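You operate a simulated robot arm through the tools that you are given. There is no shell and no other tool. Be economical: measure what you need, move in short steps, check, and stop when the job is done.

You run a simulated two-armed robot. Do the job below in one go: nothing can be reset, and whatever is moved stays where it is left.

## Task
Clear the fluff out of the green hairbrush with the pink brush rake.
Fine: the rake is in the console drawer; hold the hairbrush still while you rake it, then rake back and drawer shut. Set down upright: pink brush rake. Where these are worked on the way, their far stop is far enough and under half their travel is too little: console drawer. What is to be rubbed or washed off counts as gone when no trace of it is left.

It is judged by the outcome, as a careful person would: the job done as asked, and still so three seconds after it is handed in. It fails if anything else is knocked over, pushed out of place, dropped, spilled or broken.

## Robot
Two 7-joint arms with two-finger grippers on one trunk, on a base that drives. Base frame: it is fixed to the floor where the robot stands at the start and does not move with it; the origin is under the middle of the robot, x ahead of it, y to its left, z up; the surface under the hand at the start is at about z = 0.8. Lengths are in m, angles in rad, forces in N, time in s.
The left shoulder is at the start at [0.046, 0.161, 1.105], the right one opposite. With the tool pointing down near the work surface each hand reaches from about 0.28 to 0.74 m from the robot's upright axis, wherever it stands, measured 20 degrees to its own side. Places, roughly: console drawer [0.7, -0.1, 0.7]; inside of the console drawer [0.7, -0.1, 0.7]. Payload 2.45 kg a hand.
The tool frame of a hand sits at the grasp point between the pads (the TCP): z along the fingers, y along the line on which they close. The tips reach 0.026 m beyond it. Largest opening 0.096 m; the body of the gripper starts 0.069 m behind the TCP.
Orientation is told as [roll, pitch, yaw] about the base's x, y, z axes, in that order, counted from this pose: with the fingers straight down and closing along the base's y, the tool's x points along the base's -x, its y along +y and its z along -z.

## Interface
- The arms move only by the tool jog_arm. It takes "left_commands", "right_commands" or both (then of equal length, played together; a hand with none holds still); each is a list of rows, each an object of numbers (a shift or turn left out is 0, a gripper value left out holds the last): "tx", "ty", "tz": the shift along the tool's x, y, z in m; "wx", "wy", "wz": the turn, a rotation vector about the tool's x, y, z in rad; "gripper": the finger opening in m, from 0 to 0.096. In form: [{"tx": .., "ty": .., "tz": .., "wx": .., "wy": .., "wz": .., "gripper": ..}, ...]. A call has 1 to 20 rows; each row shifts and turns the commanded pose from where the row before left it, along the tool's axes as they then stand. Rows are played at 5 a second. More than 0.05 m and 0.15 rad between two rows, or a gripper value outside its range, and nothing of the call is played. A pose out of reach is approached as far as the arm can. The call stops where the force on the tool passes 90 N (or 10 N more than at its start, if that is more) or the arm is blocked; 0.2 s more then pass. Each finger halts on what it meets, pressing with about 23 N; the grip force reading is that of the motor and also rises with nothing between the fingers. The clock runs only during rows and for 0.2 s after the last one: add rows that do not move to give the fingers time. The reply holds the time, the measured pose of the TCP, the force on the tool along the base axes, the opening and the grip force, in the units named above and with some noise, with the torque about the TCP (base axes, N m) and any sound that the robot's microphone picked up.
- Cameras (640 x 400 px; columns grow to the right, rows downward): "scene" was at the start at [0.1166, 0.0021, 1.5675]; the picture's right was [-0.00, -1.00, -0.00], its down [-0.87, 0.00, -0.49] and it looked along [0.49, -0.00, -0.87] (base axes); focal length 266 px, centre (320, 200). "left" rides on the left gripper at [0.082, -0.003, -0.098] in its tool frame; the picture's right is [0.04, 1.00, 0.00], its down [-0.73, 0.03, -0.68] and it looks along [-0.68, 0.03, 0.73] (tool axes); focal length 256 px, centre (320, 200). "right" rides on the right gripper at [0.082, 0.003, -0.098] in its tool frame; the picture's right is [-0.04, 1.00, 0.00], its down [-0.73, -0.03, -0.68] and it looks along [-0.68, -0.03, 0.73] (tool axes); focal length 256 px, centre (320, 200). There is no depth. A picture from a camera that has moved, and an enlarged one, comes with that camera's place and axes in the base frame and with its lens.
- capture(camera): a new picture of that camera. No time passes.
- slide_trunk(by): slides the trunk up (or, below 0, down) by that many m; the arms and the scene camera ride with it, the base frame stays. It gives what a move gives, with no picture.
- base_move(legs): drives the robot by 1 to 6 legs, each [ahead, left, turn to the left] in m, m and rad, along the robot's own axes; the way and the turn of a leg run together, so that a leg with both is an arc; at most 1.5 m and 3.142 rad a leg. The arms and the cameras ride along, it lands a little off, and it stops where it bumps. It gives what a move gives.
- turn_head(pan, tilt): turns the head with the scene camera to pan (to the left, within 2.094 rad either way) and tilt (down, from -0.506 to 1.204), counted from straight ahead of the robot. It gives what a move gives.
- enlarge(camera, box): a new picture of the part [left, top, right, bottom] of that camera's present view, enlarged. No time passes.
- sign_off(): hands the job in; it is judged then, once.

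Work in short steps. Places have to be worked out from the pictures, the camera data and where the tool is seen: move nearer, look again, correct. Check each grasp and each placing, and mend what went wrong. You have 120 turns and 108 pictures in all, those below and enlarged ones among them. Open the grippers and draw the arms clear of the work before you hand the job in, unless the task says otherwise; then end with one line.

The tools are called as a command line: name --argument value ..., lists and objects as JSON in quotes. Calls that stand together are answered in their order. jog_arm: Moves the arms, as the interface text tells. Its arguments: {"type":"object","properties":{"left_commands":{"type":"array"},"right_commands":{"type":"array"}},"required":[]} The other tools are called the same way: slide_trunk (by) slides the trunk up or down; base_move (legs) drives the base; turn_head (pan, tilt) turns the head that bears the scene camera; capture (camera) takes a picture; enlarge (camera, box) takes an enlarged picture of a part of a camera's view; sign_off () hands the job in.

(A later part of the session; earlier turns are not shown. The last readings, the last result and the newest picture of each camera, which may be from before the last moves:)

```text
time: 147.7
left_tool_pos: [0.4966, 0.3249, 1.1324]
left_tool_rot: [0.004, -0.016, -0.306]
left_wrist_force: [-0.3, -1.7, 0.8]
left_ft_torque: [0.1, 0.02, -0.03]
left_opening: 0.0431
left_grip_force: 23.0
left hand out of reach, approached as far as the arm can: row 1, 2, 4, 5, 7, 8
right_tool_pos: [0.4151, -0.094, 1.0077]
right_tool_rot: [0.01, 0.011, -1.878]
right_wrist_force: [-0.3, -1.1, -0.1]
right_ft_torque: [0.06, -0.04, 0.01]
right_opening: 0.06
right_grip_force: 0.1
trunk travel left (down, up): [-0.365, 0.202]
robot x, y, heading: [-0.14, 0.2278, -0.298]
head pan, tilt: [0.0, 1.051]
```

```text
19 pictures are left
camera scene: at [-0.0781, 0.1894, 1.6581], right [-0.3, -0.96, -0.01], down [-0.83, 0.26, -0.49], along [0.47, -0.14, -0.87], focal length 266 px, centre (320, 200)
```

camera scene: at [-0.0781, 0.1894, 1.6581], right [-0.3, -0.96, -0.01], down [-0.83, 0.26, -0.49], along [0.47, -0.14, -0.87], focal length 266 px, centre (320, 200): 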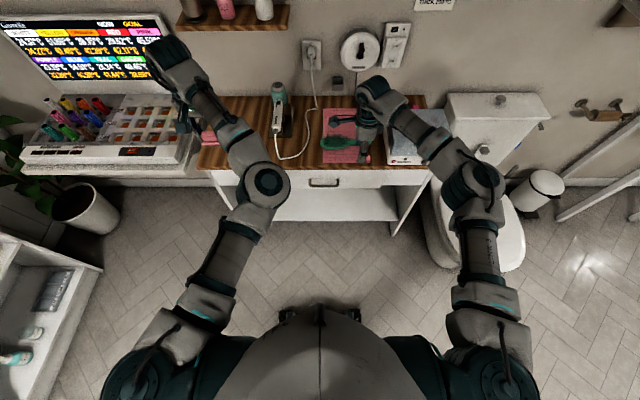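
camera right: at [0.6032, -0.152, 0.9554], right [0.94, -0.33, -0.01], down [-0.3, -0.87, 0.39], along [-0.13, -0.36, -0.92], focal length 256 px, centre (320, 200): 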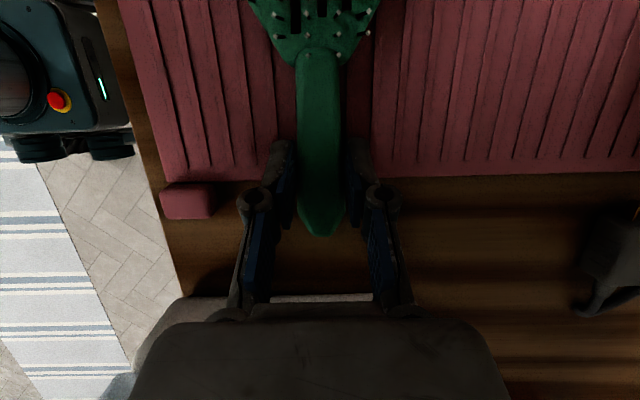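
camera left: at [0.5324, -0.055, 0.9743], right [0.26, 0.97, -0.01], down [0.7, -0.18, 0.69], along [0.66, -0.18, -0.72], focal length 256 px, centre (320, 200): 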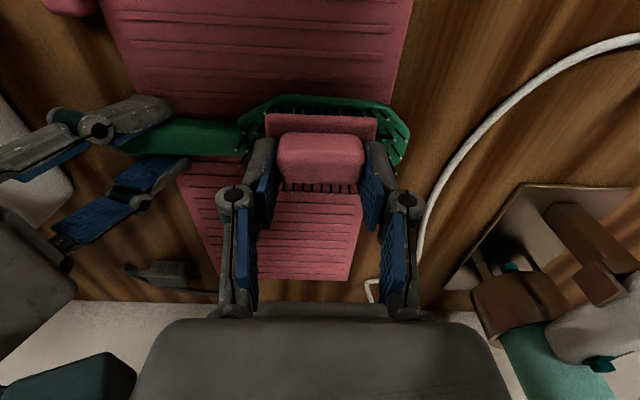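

The left elbow has folded inward; I bring the left hand back toward the robot to unfold it, with the right hand held.

jog_arm --left_commands '[{"tx": 0.03, "tz": -0.02}, {"tx": 0.03, "tz": -0.02}, {"tx": 0.03, "ty": -0.02}, {"tx": 0.03, "ty": -0.02}, {"tx": 0.03, "ty": -0.02}, {"tx": 0.02, "ty": -0.02}, {"ty": -0.02}, {"tz": 0}]'

capture --camera "scene"

```text
time: 149.5
left_tool_pos: [0.4893, 0.3404, 1.1559]
left_tool_rot: [0.003, -0.018, -0.306]
left_wrist_force: [-0.1, -1.5, -0.6]
left_ft_torque: [0.07, 0.01, 0.01]
left_opening: 0.043
left_grip_force: 23.0
left hand out of reach, approached as far as the arm can: row 1, 2, 3, 4, 5, 6, 7
right_tool_pos: [0.415, -0.0923, 1.0071]
right_tool_rot: [0.009, 0.01, -1.876]
right_wrist_force: [0.4, -1.0, 0.6]
right_ft_torque: [0.09, 0.0, -0.02]
right_opening: 0.06
right_grip_force: 0.1
trunk travel left (down, up): [-0.365, 0.202]
robot x, y, heading: [-0.1423, 0.2259, -0.303]
head pan, tilt: [0.0, 1.051]
```

```text
18 pictures are left
camera scene: at [-0.0775, 0.1915, 1.6581], right [-0.3, -0.96, -0.01], down [-0.83, 0.26, -0.49], along [0.47, -0.14, -0.87], focal length 266 px, centre (320, 200)
```

scene: 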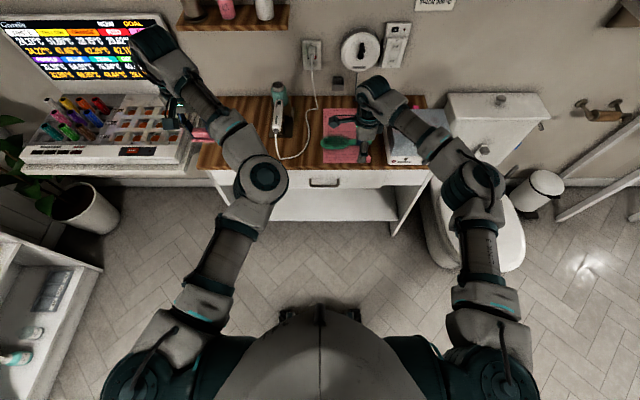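

Still stuck at a wrist limit in this fold. I rotate the hand's yaw to free the wrist, then draw it in.

jog_arm --left_commands '[{"wz": -0.15}, {"wz": -0.15}, {"wz": -0.15}, {"wz": -0.15}, {"wz": -0.15}, {"wz": -0.15}, {"tx": 0.03}, {"tx": 0.03}, {"tx": 0.03}, {"tx": 0.03}, {"tz": 0}]'

capture --camera "scene"

```text
time: 151.9
left_tool_pos: [0.5018, 0.3795, 1.1483]
left_tool_rot: [-0.026, 0.006, 0.6]
left_wrist_force: [0.3, 1.5, 0.0]
left_ft_torque: [-0.08, 0.01, -0.01]
left_opening: 0.0429
left_grip_force: 22.9
left hand out of reach, approached as far as the arm can: row 7, 8, 9, 10
right_tool_pos: [0.4257, -0.0585, 1.0102]
right_tool_rot: [0.011, -0.015, -1.871]
right_wrist_force: [-0.4, 1.1, -0.4]
right_ft_torque: [-0.11, 0.03, 0.01]
right_opening: 0.0601
right_grip_force: 0.0
trunk travel left (down, up): [-0.365, 0.202]
robot x, y, heading: [-0.1429, 0.2369, -0.301]
head pan, tilt: [0.0, 1.051]
```

```text
17 pictures are left
camera scene: at [-0.0621, 0.2399, 1.658], right [-0.29, -0.96, 0.02], down [-0.83, 0.25, -0.49], along [0.47, -0.16, -0.87], focal length 266 px, centre (320, 200)
```

scene: 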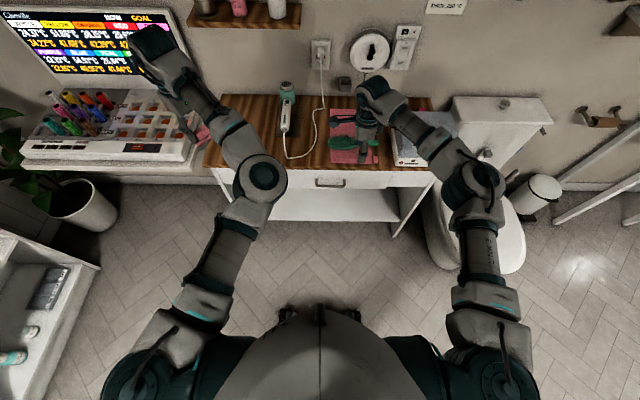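

I move the right hand aside, restore the left yaw, and swing the left hand back right so its elbow can unfold outward; then I'll lift straight up, which worked before.

jog_arm --left_commands '[{"wz": 0.15}, {"wz": 0.15}, {"wz": 0.15}, {"wz": 0.15}, {"wz": 0.15}, {"wz": 0.15}, {"ty": -0.03}, {"ty": -0.03}, {"ty": -0.03}, {"ty": -0.03}, {"ty": -0.03}, {"ty": -0.03}, {"ty": -0.03}, {"ty": -0.03}, {"ty": -0.03}, {"ty": -0.03}, {"ty": -0.03}, {"tz": 0}]' --right_commands '[{"tz": -0.03}, {"tz": -0.03}, {"tx": -0.03}, {"tx": -0.03}, {"tx": -0.03}, {"tx": -0.03}, {"tx": -0.03}, {"tz": 0}, {"tz": 0}, {"tz": 0}, {"tz": 0}, {"tz": 0}, {"tz": 0}, {"tz": 0}, {"tz": 0}, {"tz": 0}, {"tz": 0}, {"tz": 0}]'

jog_arm --left_commands '[{"tz": -0.04}, {"tz": -0.04}, {"tz": -0.04}, {"tz": -0.04}, {"tz": -0.04}, {"tz": 0}]'

capture --camera "scene"

```text
time: 155.7
left_tool_pos: [0.483, 0.0758, 1.1662]
left_tool_rot: [-0.009, -0.014, -0.301]
left_wrist_force: [-0.6, -0.2, -0.1]
left_ft_torque: [0.01, 0.0, 0.0]
left_opening: 0.043
left_grip_force: 23.0
left hand out of reach, approached as far as the arm can: row 7, 8, 9, 10, 11, 12, 13, 15
right_tool_pos: [0.3777, -0.2184, 1.0684]
right_tool_rot: [0.011, -0.002, -1.873]
right_wrist_force: [-1.6, 1.3, -0.5]
right_ft_torque: [0.0, 0.0, -0.01]
right_opening: 0.0597
right_grip_force: 0.1
trunk travel left (down, up): [-0.365, 0.202]
robot x, y, heading: [-0.1424, 0.237, -0.298]
head pan, tilt: [0.0, 1.051]
```

```text
time: 157.1
left_tool_pos: [0.4442, 0.1356, 1.3238]
left_tool_rot: [-0.008, -0.014, -0.3]
left_wrist_force: [-0.2, 0.4, -0.4]
left_ft_torque: [-0.01, 0.01, -0.02]
left_opening: 0.0433
left_grip_force: 23.5
left hand out of reach, approached as far as the arm can: row 1, 2, 3, 4, 5
right_tool_pos: [0.3795, -0.2163, 1.0683]
right_tool_rot: [0.01, -0.004, -1.873]
right_wrist_force: [0.1, 0.0, 0.4]
right_ft_torque: [0.0, -0.01, 0.01]
right_opening: 0.06
right_grip_force: 0.0
trunk travel left (down, up): [-0.365, 0.202]
robot x, y, heading: [-0.1435, 0.2307, -0.298]
head pan, tilt: [0.0, 1.051]
```

```text
16 pictures are left
camera scene: at [-0.0711, 0.2071, 1.6581], right [-0.3, -0.96, 0.0], down [-0.83, 0.26, -0.49], along [0.47, -0.14, -0.87], focal length 266 px, centre (320, 200)
```

scene: 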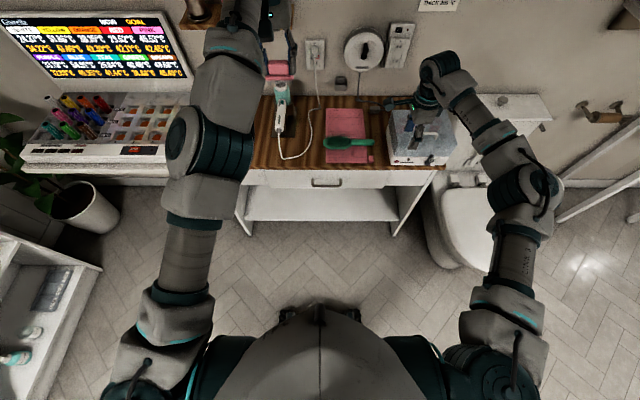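

Elbow is rising now. Retract and let it fold outward.

jog_arm --left_commands '[{"tx": 0.03}, {"tx": 0.03}, {"tx": 0.03}, {"tx": 0.02, "ty": 0.02}, {"ty": 0.03}, {"ty": 0.03}, {"tz": 0.03}, {"tz": 0.03}, {"tz": 0.03}, {"tz": 0.03}, {"tz": 0.03}, {"tz": 0}]'

capture --camera "scene"

```text
time: 159.7
left_tool_pos: [0.4485, 0.251, 1.219]
left_tool_rot: [-0.008, -0.017, -0.303]
left_wrist_force: [-0.4, -0.3, -0.7]
left_ft_torque: [0.01, -0.03, -0.01]
left_opening: 0.0431
left_grip_force: 23.2
left hand out of reach, approached as far as the arm can: row 1, 2, 3, 4, 8, 9, 10, 11
right_tool_pos: [0.3766, -0.221, 1.0679]
right_tool_rot: [0.01, 0.003, -1.874]
right_wrist_force: [0.1, -0.5, -0.9]
right_ft_torque: [0.01, 0.01, 0.0]
right_opening: 0.06
right_grip_force: 0.1
trunk travel left (down, up): [-0.365, 0.202]
robot x, y, heading: [-0.141, 0.231, -0.3]
head pan, tilt: [0.0, 1.051]
```

```text
15 pictures are left
camera scene: at [-0.0727, 0.2067, 1.6582], right [-0.3, -0.96, 0.0], down [-0.83, 0.26, -0.49], along [0.47, -0.14, -0.87], focal length 266 px, centre (320, 200)
```

scene: 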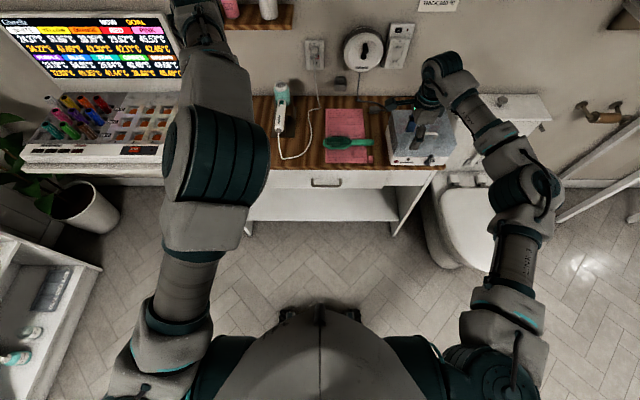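

Left arm is now elbow-up, fine. I bring the right hand back and across in front of the handle, retracting the left a little too, then lower the trunk.

jog_arm --left_commands '[{"tx": 0.03}, {"tx": 0.03}, {"tx": 0.03}, {"tz": 0}, {"tz": 0}, {"tz": 0}, {"tz": 0}, {"tz": 0}, {"tz": 0}, {"tz": 0}, {"tz": 0}, {"tz": 0}, {"tz": 0}]' --right_commands '[{"ty": -0.04}, {"ty": -0.04}, {"ty": -0.02}, {"tx": 0.03}, {"tx": 0.03}, {"tx": 0.03}, {"tx": 0.03}, {"tx": 0.03}, {"tx": 0.03}, {"tx": 0.03}, {"tx": 0.03}, {"tx": 0.01, "gripper": 0.05}, {"tz": 0}]'

slide_trunk --by -0.15

jog_arm --right_commands '[{"wx": -0.15}, {"wx": -0.15}, {"wx": -0.15}, {"wx": -0.15}, {"wx": -0.15}, {"wx": -0.15}, {"wx": -0.15}, {"tz": 0}]'

capture --camera "scene"

```text
time: 162.5
left_tool_pos: [0.412, 0.3114, 1.2334]
left_tool_rot: [-0.012, -0.015, -0.302]
left_wrist_force: [-0.1, 0.2, -0.2]
left_ft_torque: [-0.03, 0.0, 0.0]
left_opening: 0.0431
left_grip_force: 22.7
left hand out of reach, approached as far as the arm can: row 1, 2, 3
right_tool_pos: [0.3538, 0.0528, 1.0671]
right_tool_rot: [0.011, 0.0, -1.873]
right_wrist_force: [0.0, 0.7, 0.2]
right_ft_torque: [-0.02, 0.0, 0.0]
right_opening: 0.05
right_grip_force: 0.1
trunk travel left (down, up): [-0.365, 0.202]
robot x, y, heading: [-0.1459, 0.2352, -0.3]
head pan, tilt: [0.0, 1.051]
```

```text
time: 164.3
left_tool_pos: [0.4375, 0.303, 1.0169]
left_tool_rot: [-0.014, 0.118, -0.302]
left_wrist_force: [-0.5, 1.0, -0.4]
left_ft_torque: [0.01, 0.01, 0.02]
left_opening: 0.0431
left_grip_force: 23.0
right_tool_pos: [0.355, 0.0523, 0.9173]
right_tool_rot: [0.014, -0.003, -1.873]
right_wrist_force: [0.0, 0.9, 0.2]
right_ft_torque: [-0.01, -0.02, 0.01]
right_opening: 0.05
right_grip_force: 0.0
trunk travel left (down, up): [-0.215, 0.352]
robot x, y, heading: [-0.1398, 0.2359, -0.301]
head pan, tilt: [0.0, 1.051]
```

```text
time: 166.1
left_tool_pos: [0.4394, 0.3023, 1.0166]
left_tool_rot: [-0.014, 0.119, -0.302]
left_wrist_force: [0.3, -0.1, -0.5]
left_ft_torque: [-0.01, -0.04, 0.0]
left_opening: 0.0429
left_grip_force: 23.3
right_tool_pos: [0.3546, 0.0526, 0.9174]
right_tool_rot: [1.062, -0.001, -1.874]
right_wrist_force: [0.8, 0.9, -0.4]
right_ft_torque: [-0.05, 0.02, -0.01]
right_opening: 0.0499
right_grip_force: 0.0
trunk travel left (down, up): [-0.215, 0.352]
robot x, y, heading: [-0.1455, 0.2316, -0.295]
head pan, tilt: [0.0, 1.051]
```

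```text
14 pictures are left
camera scene: at [0.011, 0.188, 1.5048], right [-0.29, -0.96, 0.0], down [-0.83, 0.26, -0.49], along [0.47, -0.15, -0.87], focal length 266 px, centre (320, 200)
```

scene: 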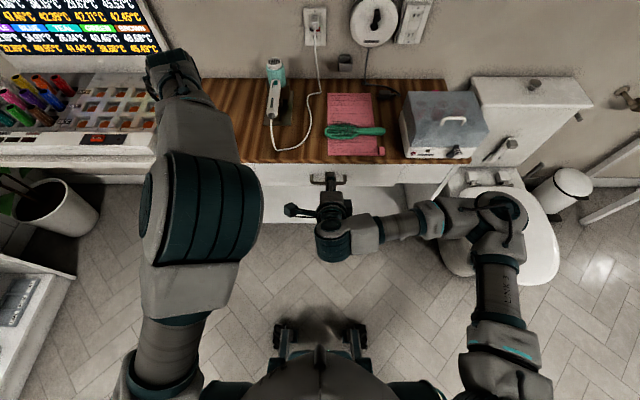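

Right hand is lined up with the handle. Lower the trunk the rest of the way, raising the left hand in compensation.

jog_arm --left_commands '[{"tz": -0.04}, {"tz": -0.04}, {"tz": -0.04}, {"tz": 0}]'

slide_trunk --by -0.2

jog_arm --right_commands '[{"wx": -0.13}, {"wx": -0.12}, {"tz": 0}]'

capture --camera "scene"

```text
time: 167.1
left_tool_pos: [0.4526, 0.3018, 1.1364]
left_tool_rot: [-0.012, 0.118, -0.302]
left_wrist_force: [-0.8, -0.1, -1.1]
left_ft_torque: [0.03, 0.0, -0.01]
left_opening: 0.0428
left_grip_force: 23.1
right_tool_pos: [0.3542, 0.0532, 0.9172]
right_tool_rot: [1.062, -0.001, -1.872]
right_wrist_force: [-0.4, -0.5, 0.0]
right_ft_torque: [0.01, 0.01, 0.0]
right_opening: 0.0499
right_grip_force: 0.1
trunk travel left (down, up): [-0.215, 0.352]
robot x, y, heading: [-0.1404, 0.2297, -0.296]
head pan, tilt: [0.0, 1.051]
```

```text
time: 169.2
left_tool_pos: [0.4925, 0.2872, 0.8482]
left_tool_rot: [-0.011, 0.305, -0.303]
left_wrist_force: [-0.3, -0.5, -0.5]
left_ft_torque: [0.01, 0.01, 0.02]
left_opening: 0.0431
left_grip_force: 23.2
right_tool_pos: [0.353, 0.0522, 0.7183]
right_tool_rot: [1.065, -0.002, -1.873]
right_wrist_force: [-0.8, -0.5, -0.5]
right_ft_torque: [0.02, 0.03, -0.03]
right_opening: 0.0501
right_grip_force: 0.1
trunk travel left (down, up): [-0.015, 0.552]
robot x, y, heading: [-0.1415, 0.2342, -0.298]
head pan, tilt: [0.0, 1.051]
```

```text
time: 170.1
left_tool_pos: [0.4948, 0.2876, 0.8453]
left_tool_rot: [-0.012, 0.308, -0.303]
left_wrist_force: [-0.1, -0.1, -0.7]
left_ft_torque: [-0.02, -0.02, -0.02]
left_opening: 0.043
left_grip_force: 22.6
right_tool_pos: [0.3545, 0.0522, 0.7171]
right_tool_rot: [1.312, -0.005, -1.876]
right_wrist_force: [-0.5, -0.3, 0.2]
right_ft_torque: [-0.01, 0.02, -0.02]
right_opening: 0.05
right_grip_force: 0.0
trunk travel left (down, up): [-0.015, 0.552]
robot x, y, heading: [-0.1433, 0.2337, -0.303]
head pan, tilt: [0.0, 1.051]
```

```text
13 pictures are left
camera scene: at [0.2323, 0.1205, 1.2523], right [-0.29, -0.96, 0.0], down [-0.83, 0.26, -0.49], along [0.47, -0.14, -0.87], focal length 266 px, centre (320, 200)
```

scene: 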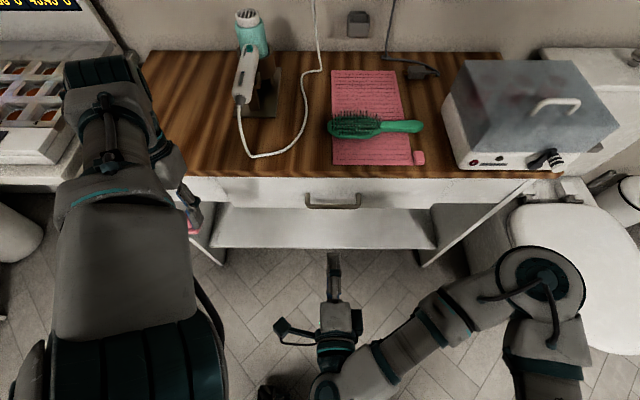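

Right hand mirrors the earlier approach and is aligned. Advance onto the bar and close.

jog_arm --right_commands '[{"tz": 0.03, "ty": 0.0068}, {"tz": 0.03, "ty": 0.0068}, {"tz": 0.03, "ty": 0.0068}, {"tz": 0.02, "ty": 0.0045}, {"tz": 0.0}]'

enlarge --camera "scene" --box '[260, 170, 420, 270]'

capture --camera "right"

```text
time: 171.2
left_tool_pos: [0.4941, 0.2863, 0.8454]
left_tool_rot: [-0.012, 0.306, -0.3]
left_wrist_force: [-0.2, -0.4, -0.1]
left_ft_torque: [0.0, -0.01, -0.02]
left_opening: 0.0428
left_grip_force: 23.1
right_tool_pos: [0.4602, 0.0178, 0.7142]
right_tool_rot: [1.311, -0.003, -1.873]
right_wrist_force: [-0.6, 0.5, -0.2]
right_ft_torque: [-0.05, -0.02, 0.01]
right_opening: 0.0501
right_grip_force: 0.1
trunk travel left (down, up): [-0.015, 0.552]
robot x, y, heading: [-0.1429, 0.2316, -0.301]
head pan, tilt: [0.0, 1.051]
```

```text
4.00 times, centred on (340, 220) of scene
camera zoom: at [0.2319, 0.1198, 1.2525], right [-0.29, -0.96, 0.0], down [-0.83, 0.26, -0.49], along [0.47, -0.14, -0.87], focal length 1066 px, centre (240, 120)
```

zoom: 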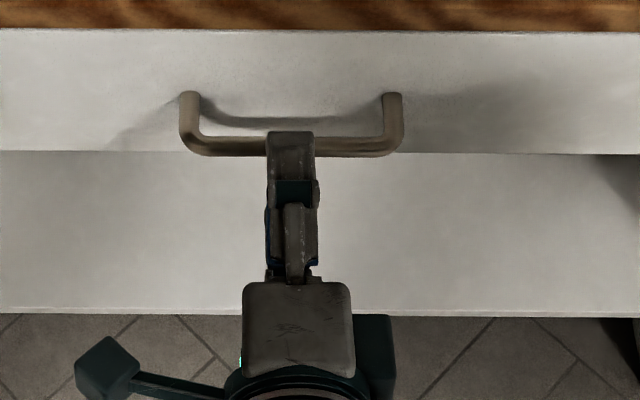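

```text
11 pictures are left
camera right: at [0.3951, 0.1231, 0.7442], right [0.23, -0.11, 0.97], down [-0.85, -0.5, 0.15], along [0.47, -0.86, -0.21], focal length 256 px, centre (320, 200)
```

right: 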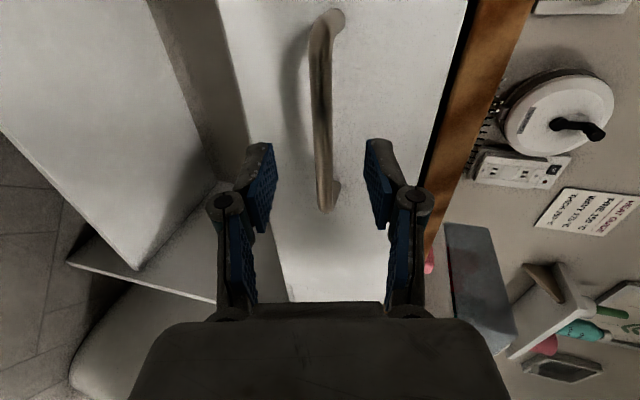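

Bar is centred between the fingers. Advance 3 cm, close, then relieve and pull with the base.

jog_arm --right_commands '[{"tz": 0.015, "ty": 0.0037}, {"tz": 0.016, "ty": 0.0038}, {"tz": 0.0}, {"gripper": 0.0}, {"tz": 0.0}, {"tz": 0.0}, {"tz": 0.0}]'

base_move --legs '[[-0.1, 0, 0]]'

```text
time: 172.8
left_tool_pos: [0.4947, 0.2863, 0.845]
left_tool_rot: [-0.013, 0.309, -0.304]
left_wrist_force: [-0.2, 0.4, -0.3]
left_ft_torque: [-0.03, 0.0, 0.01]
left_opening: 0.0431
left_grip_force: 23.0
right_tool_pos: [0.4909, 0.0089, 0.7086]
right_tool_rot: [1.302, -0.006, -1.869]
right_wrist_force: [-20.5, 6.2, -26.8]
right_ft_torque: [0.21, 0.35, -0.26]
right_opening: 0.0111
right_grip_force: 38.6
trunk travel left (down, up): [-0.015, 0.552]
robot x, y, heading: [-0.1444, 0.2325, -0.301]
head pan, tilt: [0.0, 1.051]
```

```text
time: 174.0
left_tool_pos: [0.3999, 0.3174, 0.8437]
left_tool_rot: [-0.016, 0.308, -0.305]
left_wrist_force: [-0.5, 0.2, 0.6]
left_ft_torque: [0.02, 0.0, -0.01]
left_opening: 0.0431
left_grip_force: 23.1
right_tool_pos: [0.3944, 0.038, 0.7079]
right_tool_rot: [1.3, -0.006, -1.872]
right_wrist_force: [3.4, 16.7, -36.3]
right_ft_torque: [0.22, 0.38, -0.55]
right_opening: 0.0113
right_grip_force: 38.2
trunk travel left (down, up): [-0.015, 0.552]
robot x, y, heading: [-0.2389, 0.2633, -0.298]
head pan, tilt: [0.0, 1.051]
```

The bar is gripped and the drawer follows. Pull 0.165 m more.

base_move --legs '[[-0.165, 0, 0]]'

capture --camera "scene"

```text
time: 175.4
left_tool_pos: [0.2388, 0.3669, 0.846]
left_tool_rot: [-0.013, 0.309, -0.302]
left_wrist_force: [1.1, 0.0, -1.1]
left_ft_torque: [-0.03, 0.0, 0.02]
left_opening: 0.043
left_grip_force: 23.3
right_tool_pos: [0.2333, 0.0897, 0.7084]
right_tool_rot: [1.295, -0.005, -1.871]
right_wrist_force: [1.9, 9.3, -47.2]
right_ft_torque: [0.55, 0.42, 0.1]
right_opening: 0.0113
right_grip_force: 38.0
trunk travel left (down, up): [-0.015, 0.552]
robot x, y, heading: [-0.3953, 0.31, -0.301]
head pan, tilt: [0.0, 1.051]
```

```text
10 pictures are left
camera scene: at [-0.0116, 0.1976, 1.2492], right [-0.29, -0.96, 0.0], down [-0.84, 0.26, -0.48], along [0.46, -0.14, -0.87], focal length 266 px, centre (320, 200)
```

scene: 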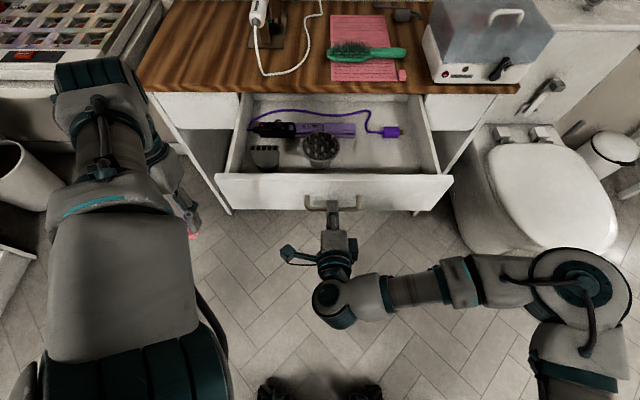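

Drawer is open as before. I release the handle, back off, turn the right hand down and move it aside to the right.

jog_arm --right_commands '[{"gripper": 0.05}, {"tz": 0}, {"tz": 0}, {"tz": -0.03, "ty": -0.008}, {"tz": -0.03, "ty": -0.008}, {"tx": -0.03}, {"tx": -0.03}, {"tx": -0.03}, {"tx": -0.03}, {"tx": -0.03}, {"tx": -0.03}, {"tx": -0.03}, {"tx": -0.03}, {"wx": 0.15}, {"wx": 0.15}, {"wx": 0.15}, {"tz": 0}]'

slide_trunk --by 0.2

jog_arm --right_commands '[{"wx": 0.15}, {"wx": 0.15}, {"wx": 0.15}, {"wx": 0.15}, {"wx": 0.15}, {"wx": 0.1}, {"tz": 0}]'

slide_trunk --by 0.15

capture --camera "scene"

```text
time: 179.0
left_tool_pos: [0.2267, 0.369, 0.8458]
left_tool_rot: [-0.01, 0.31, -0.301]
left_wrist_force: [0.6, -0.5, -0.7]
left_ft_torque: [-0.01, -0.02, 0.02]
left_opening: 0.0428
left_grip_force: 23.2
right_tool_pos: [0.1115, -0.0611, 0.7639]
right_tool_rot: [0.859, -0.004, -1.869]
right_wrist_force: [-0.4, -0.2, 0.1]
right_ft_torque: [-0.01, 0.03, 0.02]
right_opening: 0.05
right_grip_force: 0.0
right hand out of reach, approached as far as the arm can: row 10, 11, 12, 13
trunk travel left (down, up): [-0.015, 0.552]
robot x, y, heading: [-0.3911, 0.3119, -0.298]
head pan, tilt: [0.0, 1.051]
```

```text
time: 181.2
left_tool_pos: [0.2287, 0.3678, 1.0545]
left_tool_rot: [-0.011, 0.297, -0.302]
left_wrist_force: [-0.2, -0.3, -0.6]
left_ft_torque: [0.0, -0.04, -0.02]
left_opening: 0.0432
left_grip_force: 23.2
right_tool_pos: [0.1113, -0.0605, 0.9643]
right_tool_rot: [0.857, -0.002, -1.87]
right_wrist_force: [-0.9, 0.4, -0.4]
right_ft_torque: [0.0, -0.01, 0.0]
right_opening: 0.0502
right_grip_force: 0.0
trunk travel left (down, up): [-0.215, 0.352]
robot x, y, heading: [-0.394, 0.3126, -0.3]
head pan, tilt: [0.0, 1.051]
```

```text
time: 182.8
left_tool_pos: [0.2276, 0.3687, 1.0553]
left_tool_rot: [-0.011, 0.295, -0.3]
left_wrist_force: [-0.4, 0.6, 0.0]
left_ft_torque: [0.0, 0.01, 0.01]
left_opening: 0.0428
left_grip_force: 22.8
right_tool_pos: [0.1103, -0.0602, 0.9648]
right_tool_rot: [0.011, -0.003, -1.868]
right_wrist_force: [0.6, -0.5, 0.1]
right_ft_torque: [-0.01, 0.0, -0.02]
right_opening: 0.0502
right_grip_force: 0.1
trunk travel left (down, up): [-0.215, 0.352]
robot x, y, heading: [-0.3936, 0.3097, -0.298]
head pan, tilt: [0.0, 1.051]
```

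```text
time: 184.6
left_tool_pos: [0.2301, 0.3693, 1.2048]
left_tool_rot: [-0.009, 0.297, -0.3]
left_wrist_force: [0.3, -0.1, -1.1]
left_ft_torque: [0.03, 0.0, 0.03]
left_opening: 0.0429
left_grip_force: 22.7
right_tool_pos: [0.1115, -0.0598, 1.1135]
right_tool_rot: [0.009, -0.004, -1.868]
right_wrist_force: [-0.5, -0.4, 0.4]
right_ft_torque: [-0.01, 0.03, 0.03]
right_opening: 0.0499
right_grip_force: 0.1
trunk travel left (down, up): [-0.365, 0.202]
robot x, y, heading: [-0.3964, 0.3125, -0.299]
head pan, tilt: [0.0, 1.051]
```

```text
9 pictures are left
camera scene: at [-0.3226, 0.2904, 1.6581], right [-0.29, -0.96, 0.0], down [-0.83, 0.26, -0.49], along [0.47, -0.14, -0.87], focal length 266 px, centre (320, 200)
```

scene: 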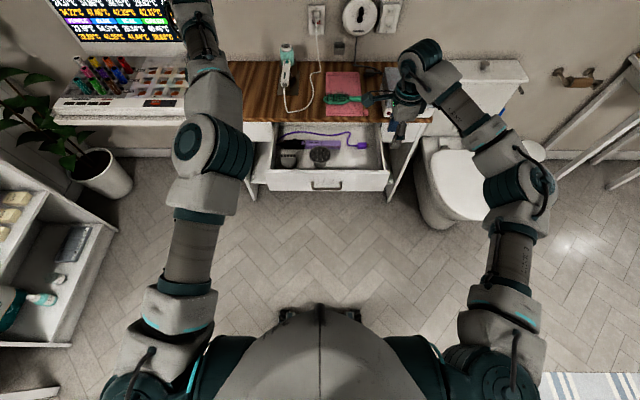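

I correct the left hand's pitch and retract both hands a little, then drive to the placing stance.

jog_arm --left_commands '[{"wy": -0.15}, {"wy": -0.147}, {"tx": 0.02, "ty": 0.02}, {"tx": 0.02, "ty": 0.02}, {"tx": 0.02}, {"tx": 0.02}, {"tz": 0.02}, {"tz": 0.02}, {"tz": 0.02}, {"tz": 0}]' --right_commands '[{"ty": -0.03}, {"ty": -0.03}, {"ty": -0.03}, {"tx": -0.02}, {"tx": -0.02}, {"tz": 0}, {"tz": 0}, {"tz": 0}, {"tz": 0}, {"tz": 0}]'

base_move --legs '[[0.15, -0.2, 0], [0.16, 0, 0]]'

jog_arm --left_commands '[{"tz": 0}, {"tz": 0}, {"tz": 0}, {"tz": 0}, {"tz": 0}, {"tz": 0}, {"tz": 0}, {"tz": 0}, {"tz": 0}, {"tz": 0}, {"tz": 0}, {"tz": 0}, {"tz": 0}, {"tz": 0}, {"tz": 0}, {"tz": 0}, {"tz": 0}, {"tz": 0}, {"tz": 0}, {"tz": 0}]'

capture --camera "scene"

```text
time: 186.8
left_tool_pos: [0.1632, 0.4288, 1.1467]
left_tool_rot: [-0.011, 0.001, -0.3]
left_wrist_force: [-0.9, 0.2, -0.4]
left_ft_torque: [-0.03, -0.01, 0.0]
left_opening: 0.0428
left_grip_force: 22.7
right_tool_pos: [0.0123, -0.0752, 1.1158]
right_tool_rot: [0.008, -0.005, -1.871]
right_wrist_force: [-0.8, 0.2, -0.2]
right_ft_torque: [0.02, 0.01, 0.0]
right_opening: 0.05
right_grip_force: 0.0
trunk travel left (down, up): [-0.365, 0.202]
robot x, y, heading: [-0.3912, 0.3125, -0.299]
head pan, tilt: [0.0, 1.051]
```

```text
time: 189.6
left_tool_pos: [0.4028, 0.1559, 1.1466]
left_tool_rot: [-0.013, -0.003, -0.292]
left_wrist_force: [0.4, 0.2, 0.1]
left_ft_torque: [0.02, 0.02, 0.0]
left_opening: 0.0428
left_grip_force: 23.3
right_tool_pos: [0.2534, -0.3483, 1.1176]
right_tool_rot: [0.012, -0.005, -1.864]
right_wrist_force: [-0.1, -0.4, -0.5]
right_ft_torque: [0.0, -0.03, 0.03]
right_opening: 0.0499
right_grip_force: 0.1
trunk travel left (down, up): [-0.365, 0.202]
robot x, y, heading: [-0.1551, 0.0323, -0.29]
head pan, tilt: [0.0, 1.051]
```

```text
time: 193.8
left_tool_pos: [0.4007, 0.1565, 1.1464]
left_tool_rot: [-0.012, -0.004, -0.292]
left_wrist_force: [-0.7, -0.2, -0.8]
left_ft_torque: [0.01, 0.0, 0.0]
left_opening: 0.0429
left_grip_force: 23.0
right_tool_pos: [0.2523, -0.3482, 1.1172]
right_tool_rot: [0.012, -0.006, -1.864]
right_wrist_force: [0.2, 0.0, 0.8]
right_ft_torque: [0.0, 0.03, 0.0]
right_opening: 0.0499
right_grip_force: 0.2
trunk travel left (down, up): [-0.365, 0.202]
robot x, y, heading: [-0.1504, 0.0314, -0.292]
head pan, tilt: [0.0, 1.051]
```

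```text
8 pictures are left
camera scene: at [-0.0832, 0.0119, 1.6583], right [-0.29, -0.96, 0.0], down [-0.83, 0.25, -0.49], along [0.47, -0.14, -0.87], focal length 266 px, centre (320, 200)
```

scene: 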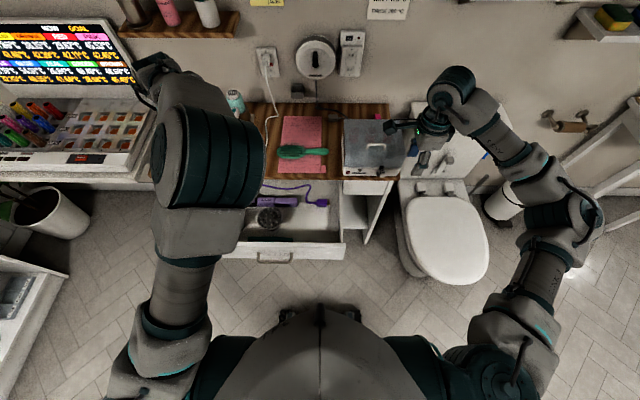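

Stance good, left arm elbow-up. Move over the rake's spot and descend to z≈0.87.

jog_arm --left_commands '[{"ty": -0.031, "tx": -0.0075}, {"ty": -0.031, "tx": -0.0075}, {"ty": -0.031, "tx": -0.0075}, {"ty": -0.031, "tx": -0.0075}, {"ty": -0.031, "tx": -0.0075}, {"ty": -0.031, "tx": -0.0075}, {"ty": -0.031, "tx": -0.0075}, {"ty": -0.033, "tx": -0.0075}, {"tz": 0.04}, {"tz": 0.04}, {"tz": 0.04}, {"tz": 0.04}, {"tz": 0.04}, {"tz": 0.04}, {"tz": 0.03}, {"tz": 0}]'

capture --camera "left"

```text
time: 197.2
left_tool_pos: [0.5003, -0.0604, 0.9067]
left_tool_rot: [-0.013, -0.005, -0.292]
left_wrist_force: [-0.3, 0.3, -0.6]
left_ft_torque: [-0.03, -0.01, 0.01]
left_opening: 0.0431
left_grip_force: 23.0
left hand out of reach, approached as far as the arm can: row 1, 2, 3, 4, 5, 6, 7, 8, 9, 10, 11
right_tool_pos: [0.2534, -0.3479, 1.1184]
right_tool_rot: [0.013, -0.005, -1.864]
right_wrist_force: [-0.4, 0.2, -0.7]
right_ft_torque: [-0.03, 0.01, -0.01]
right_opening: 0.0499
right_grip_force: 0.0
trunk travel left (down, up): [-0.365, 0.202]
robot x, y, heading: [-0.1527, 0.0368, -0.294]
head pan, tilt: [0.0, 1.051]
```

```text
7 pictures are left
camera left: at [0.4219, -0.0385, 1.004], right [0.25, 0.97, -0.01], down [0.71, -0.17, 0.68], along [0.66, -0.18, -0.73], focal length 256 px, centre (320, 200)
```

left: 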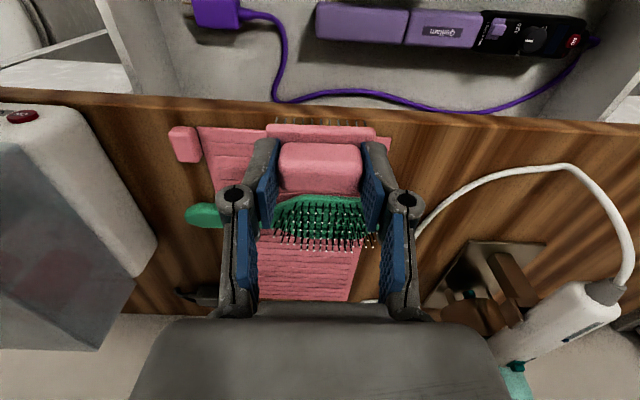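

The hand ended ~10 cm too far forward (over the table, clear at z 0.907). Move it back and right to the target.

jog_arm --left_commands '[{"tx": 0.025}, {"tx": 0.025}, {"tx": 0.025}, {"tx": 0.0225}, {"ty": -0.025}, {"ty": -0.025}, {"ty": -0.021}, {"tz": 0}]'

```text
time: 199.0
left_tool_pos: [0.4892, -0.103, 0.8939]
left_tool_rot: [-0.01, -0.002, -0.291]
left_wrist_force: [0.9, -0.3, 0.1]
left_ft_torque: [0.02, -0.02, -0.02]
left_opening: 0.0431
left_grip_force: 23.2
left hand out of reach, approached as far as the arm can: row 1, 2, 3, 4, 5, 6
right_tool_pos: [0.2531, -0.3472, 1.1183]
right_tool_rot: [0.013, -0.004, -1.864]
right_wrist_force: [0.8, -0.9, -0.1]
right_ft_torque: [-0.02, 0.0, 0.04]
right_opening: 0.0498
right_grip_force: 0.1
trunk travel left (down, up): [-0.365, 0.202]
robot x, y, heading: [-0.1541, 0.0317, -0.29]
head pan, tilt: [0.0, 1.051]
```

The arm can't fold in that direction, so I use the base (back 0.1 m) and the trunk to position the rake over its spot.

base_move --legs '[[-0.1, -0.027, 0]]'

slide_trunk --by -0.08

jog_arm --left_commands '[{"tz": 0}, {"tz": 0}, {"tz": 0}, {"tz": 0}, {"tz": 0}, {"tz": 0}, {"tz": 0}, {"tz": 0}, {"tz": 0}, {"tz": 0}, {"tz": 0}, {"tz": 0}, {"tz": 0}, {"tz": 0}, {"tz": 0}, {"tz": 0}, {"tz": 0}, {"tz": 0}, {"tz": 0}, {"tz": 0}]'

capture --camera "left"

```text
time: 200.2
left_tool_pos: [0.391, -0.089, 0.8931]
left_tool_rot: [-0.02, -0.001, -0.291]
left_wrist_force: [0.4, 0.8, -0.5]
left_ft_torque: [-0.06, 0.02, -0.01]
left_opening: 0.0429
left_grip_force: 23.0
right_tool_pos: [0.1544, -0.3323, 1.1207]
right_tool_rot: [0.014, -0.016, -1.862]
right_wrist_force: [-0.7, 0.0, -0.1]
right_ft_torque: [-0.08, 0.02, 0.01]
right_opening: 0.0498
right_grip_force: 0.2
trunk travel left (down, up): [-0.365, 0.202]
robot x, y, heading: [-0.2535, 0.0382, -0.298]
head pan, tilt: [0.0, 1.051]
```

```text
time: 201.3
left_tool_pos: [0.3813, -0.093, 0.7833]
left_tool_rot: [-0.014, 0.048, -0.288]
left_wrist_force: [-0.2, 0.5, 0.1]
left_ft_torque: [-0.04, 0.01, -0.03]
left_opening: 0.0428
left_grip_force: 22.9
right_tool_pos: [0.147, -0.3374, 1.0436]
right_tool_rot: [0.021, -0.009, -1.862]
right_wrist_force: [-0.6, -0.2, 0.6]
right_ft_torque: [-0.06, -0.02, 0.02]
right_opening: 0.0503
right_grip_force: 0.0
trunk travel left (down, up): [-0.285, 0.282]
robot x, y, heading: [-0.2554, 0.0385, -0.296]
head pan, tilt: [0.0, 1.051]
```

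```text
time: 205.5
left_tool_pos: [0.3815, -0.0917, 0.7815]
left_tool_rot: [-0.014, 0.047, -0.291]
left_wrist_force: [-0.3, -0.5, -1.0]
left_ft_torque: [0.01, -0.03, -0.01]
left_opening: 0.0429
left_grip_force: 22.7
right_tool_pos: [0.147, -0.3379, 1.0414]
right_tool_rot: [0.02, -0.008, -1.864]
right_wrist_force: [-0.4, -0.3, -0.5]
right_ft_torque: [0.0, 0.02, -0.02]
right_opening: 0.0498
right_grip_force: 0.0
trunk travel left (down, up): [-0.285, 0.282]
robot x, y, heading: [-0.2549, 0.0382, -0.298]
head pan, tilt: [0.0, 1.051]
```

```text
6 pictures are left
camera left: at [0.3072, -0.0732, 0.884], right [0.25, 0.97, -0.01], down [0.74, -0.18, 0.64], along [0.62, -0.17, -0.77], focal length 256 px, centre (320, 200)
```

left: 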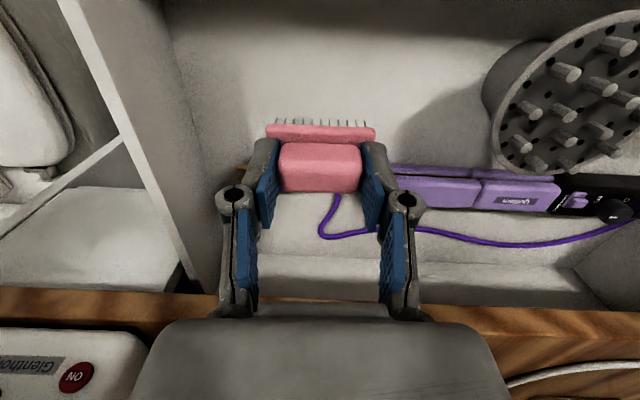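

Directly over the original free spot. Descend with the arm in small steps, levelling the pitch.

jog_arm --left_commands '[{"wy": -0.047}, {"tz": 0.015}, {"tz": 0.015}, {"tz": 0.015}, {"tz": 0.01}, {"tz": 0}]'

```text
time: 206.9
left_tool_pos: [0.39, -0.0949, 0.7243]
left_tool_rot: [-0.014, 0.003, -0.292]
left_wrist_force: [0.0, -0.4, -1.1]
left_ft_torque: [0.01, 0.0, 0.01]
left_opening: 0.0432
left_grip_force: 23.1
left hand out of reach, approached as far as the arm can: row 1
right_tool_pos: [0.1468, -0.3373, 1.0413]
right_tool_rot: [0.019, -0.007, -1.865]
right_wrist_force: [0.6, 0.9, -0.3]
right_ft_torque: [0.02, 0.02, 0.02]
right_opening: 0.05
right_grip_force: 0.1
trunk travel left (down, up): [-0.285, 0.282]
robot x, y, heading: [-0.2504, 0.0389, -0.293]
head pan, tilt: [0.0, 1.051]
```

Level and at z 0.724, 1 cm above contact. Lower until it touches.

jog_arm --left_commands '[{"tz": 0.004}, {"tz": 0.003}, {"tz": 0.003}, {"tz": 0.002}, {"tz": 0}]'

capture --camera "left"

```text
time: 208.1
left_tool_pos: [0.39, -0.0951, 0.7167]
left_tool_rot: [-0.014, 0.0, -0.291]
left_wrist_force: [0.0, -0.6, -1.1]
left_ft_torque: [-0.01, 0.03, 0.02]
left_opening: 0.0429
left_grip_force: 22.7
left hand out of reach, approached as far as the arm can: row 1
right_tool_pos: [0.1479, -0.3379, 1.0413]
right_tool_rot: [0.018, -0.008, -1.861]
right_wrist_force: [0.0, 0.0, -0.8]
right_ft_torque: [0.0, -0.03, 0.0]
right_opening: 0.0498
right_grip_force: 0.1
trunk travel left (down, up): [-0.285, 0.282]
robot x, y, heading: [-0.2553, 0.0364, -0.297]
head pan, tilt: [0.0, 1.051]
```

```text
5 pictures are left
camera left: at [0.3114, -0.0735, 0.8151], right [0.25, 0.97, -0.01], down [0.72, -0.17, 0.68], along [0.65, -0.18, -0.74], focal length 256 px, centre (320, 200)
```

left: 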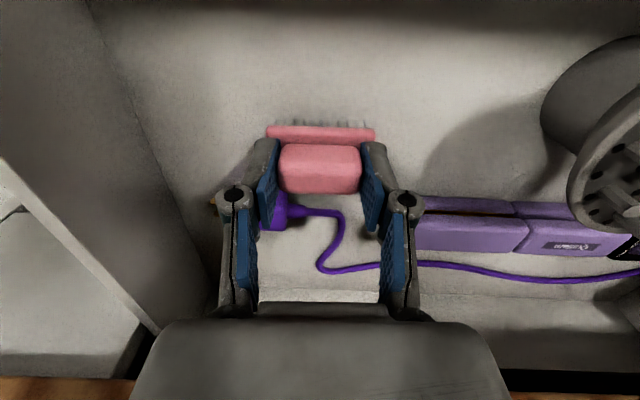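

Nearly down. Lower until a light contact force, then release.

jog_arm --left_commands '[{"tz": 0.002}, {"tz": 0.002}, {"tz": 0.002}, {"tz": 0}]'

```text
time: 209.1
left_tool_pos: [0.3878, -0.0944, 0.7116]
left_tool_rot: [-0.016, 0.003, -0.29]
left_wrist_force: [-0.8, 0.0, -0.4]
left_ft_torque: [0.0, 0.04, 0.02]
left_opening: 0.0431
left_grip_force: 23.4
left hand out of reach, approached as far as the arm can: row 2
right_tool_pos: [0.1486, -0.3376, 1.041]
right_tool_rot: [0.019, -0.007, -1.862]
right_wrist_force: [-0.7, -0.5, 0.3]
right_ft_torque: [0.0, -0.04, 0.03]
right_opening: 0.0499
right_grip_force: 0.1
trunk travel left (down, up): [-0.285, 0.282]
robot x, y, heading: [-0.2565, 0.0369, -0.295]
head pan, tilt: [0.0, 1.051]
```

No contact yet; a few more millimetres.

jog_arm --left_commands '[{"tz": 0.002}, {"tz": 0.002}, {"tz": 0.002}, {"tz": 0}]'

jog_arm --left_commands '[{"tz": 0.002}, {"tz": 0.001}, {"tz": 0}]'

```text
time: 210.1
left_tool_pos: [0.3843, -0.0941, 0.7107]
left_tool_rot: [-0.014, -0.003, -0.29]
left_wrist_force: [-1.5, -5.0, 27.7]
left_ft_torque: [0.4, -0.05, 0.05]
left_opening: 0.043
left_grip_force: 23.3
left hand out of reach, approached as far as the arm can: row 2
right_tool_pos: [0.1446, -0.3377, 1.0422]
right_tool_rot: [0.022, -0.008, -1.864]
right_wrist_force: [0.8, -0.9, 0.3]
right_ft_torque: [0.02, 0.02, 0.02]
right_opening: 0.0501
right_grip_force: 0.1
trunk travel left (down, up): [-0.285, 0.282]
robot x, y, heading: [-0.256, 0.0387, -0.297]
head pan, tilt: [0.0, 1.051]
```

```text
time: 210.9
left_tool_pos: [0.3835, -0.0929, 0.7098]
left_tool_rot: [-0.013, -0.008, -0.291]
left_wrist_force: [-2.7, -11.2, 42.0]
left_ft_torque: [0.25, 0.07, 0.06]
left_opening: 0.0431
left_grip_force: 23.3
left hand out of reach, approached as far as the arm can: row 1
right_tool_pos: [0.1435, -0.3378, 1.0427]
right_tool_rot: [0.023, -0.007, -1.864]
right_wrist_force: [-0.5, 0.0, 0.2]
right_ft_torque: [-0.03, -0.02, 0.05]
right_opening: 0.05
right_grip_force: 0.0
trunk travel left (down, up): [-0.285, 0.282]
robot x, y, heading: [-0.2549, 0.0414, -0.295]
head pan, tilt: [0.0, 1.051]
```

Contact (42 N, a bit much). I relieve it by 3 mm, open the fingers, and rise straight up by lifting.

jog_arm --left_commands '[{"tz": -0.002}, {"tz": 0}, {"gripper": 0.055}, {"gripper": 0.065}, {"tz": 0}, {"tz": 0}]'

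jog_arm --left_commands '[{"tz": -0.02}, {"tz": -0.03}, {"tz": -0.03}, {"tz": 0}]'

capture --camera "left"

```text
time: 212.3
left_tool_pos: [0.3854, -0.0927, 0.7054]
left_tool_rot: [-0.015, 0.005, -0.29]
left_wrist_force: [-0.6, 0.5, 0.6]
left_ft_torque: [-0.03, 0.01, -0.03]
left_opening: 0.0661
left_grip_force: 0.4
right_tool_pos: [0.1466, -0.3381, 1.0411]
right_tool_rot: [0.018, -0.008, -1.864]
right_wrist_force: [0.0, 0.1, -0.3]
right_ft_torque: [-0.03, 0.02, -0.03]
right_opening: 0.05
right_grip_force: 0.0
trunk travel left (down, up): [-0.285, 0.282]
robot x, y, heading: [-0.2532, 0.0337, -0.289]
head pan, tilt: [0.0, 1.051]
```

```text
time: 213.3
left_tool_pos: [0.3836, -0.0908, 0.7875]
left_tool_rot: [-0.015, 0.0, -0.289]
left_wrist_force: [0.1, -0.1, -0.1]
left_ft_torque: [0.02, 0.03, -0.02]
left_opening: 0.0652
left_grip_force: 0.1
right_tool_pos: [0.1468, -0.3365, 1.0411]
right_tool_rot: [0.018, -0.007, -1.863]
right_wrist_force: [-0.6, -1.0, 0.0]
right_ft_torque: [-0.02, -0.03, 0.01]
right_opening: 0.0499
right_grip_force: 0.1
trunk travel left (down, up): [-0.285, 0.282]
robot x, y, heading: [-0.2541, 0.0398, -0.293]
head pan, tilt: [0.0, 1.051]
```

```text
4 pictures are left
camera left: at [0.3058, -0.0712, 0.8861], right [0.25, 0.97, -0.01], down [0.72, -0.17, 0.68], along [0.65, -0.18, -0.74], focal length 256 px, centre (320, 200)
```

left: 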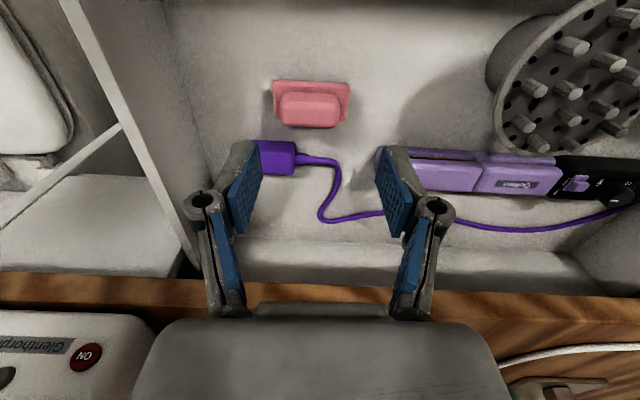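

The rake stands upright in its place. Now raise the trunk, back off and line the left hand (closing its fingers) up with the handle.

slide_trunk --by 0.15

base_move --legs '[[-0.22, 0, 0], [-0.13, 0.12, 0]]'

slide_trunk --by -0.15

jog_arm --left_commands '[{"gripper": 0.0}, {"tz": 0}, {"tz": 0}, {"tz": 0.02}, {"tz": 0.02}, {"tz": 0.025}, {"tz": 0}, {"tz": 0}, {"tz": 0}, {"tz": 0}, {"tz": 0}, {"tz": 0}, {"tz": 0}, {"tz": 0}, {"tz": 0}, {"tz": 0}]'

capture --camera "scene"

```text
time: 215.1
left_tool_pos: [0.3851, -0.093, 0.9351]
left_tool_rot: [-0.014, 0.002, -0.291]
left_wrist_force: [0.3, -0.9, 0.4]
left_ft_torque: [-0.01, 0.0, 0.02]
left_opening: 0.0653
left_grip_force: 0.1
right_tool_pos: [0.1467, -0.3368, 1.1915]
right_tool_rot: [0.017, -0.009, -1.865]
right_wrist_force: [0.2, -0.2, -0.8]
right_ft_torque: [0.01, 0.0, -0.02]
right_opening: 0.05
right_grip_force: 0.0
trunk travel left (down, up): [-0.435, 0.132]
robot x, y, heading: [-0.2531, 0.0374, -0.295]
head pan, tilt: [0.0, 1.051]
```

```text
time: 217.9
left_tool_pos: [0.0813, 0.1125, 0.935]
left_tool_rot: [-0.002, 0.003, -0.287]
left_wrist_force: [-0.5, -1.4, -0.3]
left_ft_torque: [0.05, 0.02, -0.02]
left_opening: 0.0652
left_grip_force: 0.2
right_tool_pos: [-0.1557, -0.1367, 1.1865]
right_tool_rot: [0.015, 0.005, -1.861]
right_wrist_force: [0.5, -0.8, -0.2]
right_ft_torque: [0.07, -0.01, -0.02]
right_opening: 0.0497
right_grip_force: 0.0
trunk travel left (down, up): [-0.435, 0.132]
robot x, y, heading: [-0.5572, 0.2532, -0.293]
head pan, tilt: [0.0, 1.051]
```

```text
time: 219.6
left_tool_pos: [0.0775, 0.1196, 0.7893]
left_tool_rot: [-0.013, -0.001, -0.289]
left_wrist_force: [-0.1, -0.3, 1.2]
left_ft_torque: [0.06, 0.02, 0.0]
left_opening: 0.0648
left_grip_force: 0.0
right_tool_pos: [-0.1604, -0.1245, 1.043]
right_tool_rot: [0.022, -0.008, -1.862]
right_wrist_force: [-0.8, -0.8, -0.3]
right_ft_torque: [0.04, -0.03, 0.03]
right_opening: 0.0502
right_grip_force: 0.1
trunk travel left (down, up): [-0.285, 0.282]
robot x, y, heading: [-0.5577, 0.2517, -0.289]
head pan, tilt: [0.0, 1.051]
```

```text
time: 223.0
left_tool_pos: [0.0805, 0.1224, 0.724]
left_tool_rot: [-0.015, -0.001, -0.288]
left_wrist_force: [-0.3, -0.5, 0.1]
left_ft_torque: [0.01, -0.02, 0.01]
left_opening: 0.0
left_grip_force: 23.3
right_tool_pos: [-0.1591, -0.1189, 1.0444]
right_tool_rot: [0.02, -0.011, -1.861]
right_wrist_force: [-0.1, -1.0, 1.1]
right_ft_torque: [0.04, 0.0, -0.01]
right_opening: 0.0499
right_grip_force: 0.1
trunk travel left (down, up): [-0.285, 0.282]
robot x, y, heading: [-0.5585, 0.2505, -0.291]
head pan, tilt: [0.0, 1.051]
```

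```text
3 pictures are left
camera scene: at [-0.456, 0.2131, 1.5777], right [-0.29, -0.96, -0.01], down [-0.83, 0.25, -0.49], along [0.47, -0.14, -0.87], focal length 266 px, centre (320, 200)
```

scene: 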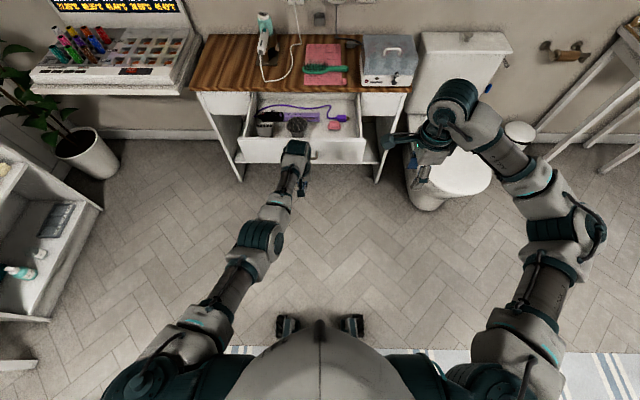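

Left fingers are aligned with the handle (≈1 cm off centre), about 0.15 m short. Drive forward to push the drawer shut.

base_move --legs '[[0.3, 0, -0.008]]'

base_move --legs '[[0.11, 0, 0]]'

```text
time: 225.1
left_tool_pos: [0.3754, 0.0342, 0.721]
left_tool_rot: [-0.023, 0.0, -0.296]
left_wrist_force: [0.5, -0.2, 0.2]
left_ft_torque: [0.02, 0.02, 0.04]
left_opening: 0.0
left_grip_force: 28.8
right_tool_pos: [0.1352, -0.204, 1.0449]
right_tool_rot: [0.023, -0.018, -1.869]
right_wrist_force: [0.7, 0.1, -0.2]
right_ft_torque: [-0.01, 0.04, 0.03]
right_opening: 0.05
right_grip_force: 0.0
trunk travel left (down, up): [-0.285, 0.282]
robot x, y, heading: [-0.2612, 0.1638, -0.296]
head pan, tilt: [0.0, 1.051]
```

```text
time: 226.3
left_tool_pos: [0.4794, -0.0, 0.7251]
left_tool_rot: [-0.022, -0.004, -0.295]
left_wrist_force: [0.4, -0.3, -1.1]
left_ft_torque: [0.02, 0.01, -0.02]
left_opening: 0.0
left_grip_force: 28.3
right_tool_pos: [0.2379, -0.2381, 1.0462]
right_tool_rot: [0.024, -0.017, -1.868]
right_wrist_force: [0.2, 0.1, -0.9]
right_ft_torque: [0.03, 0.01, -0.03]
right_opening: 0.0502
right_grip_force: 0.1
trunk travel left (down, up): [-0.285, 0.282]
robot x, y, heading: [-0.1573, 0.1338, -0.302]
head pan, tilt: [0.0, 1.051]
```

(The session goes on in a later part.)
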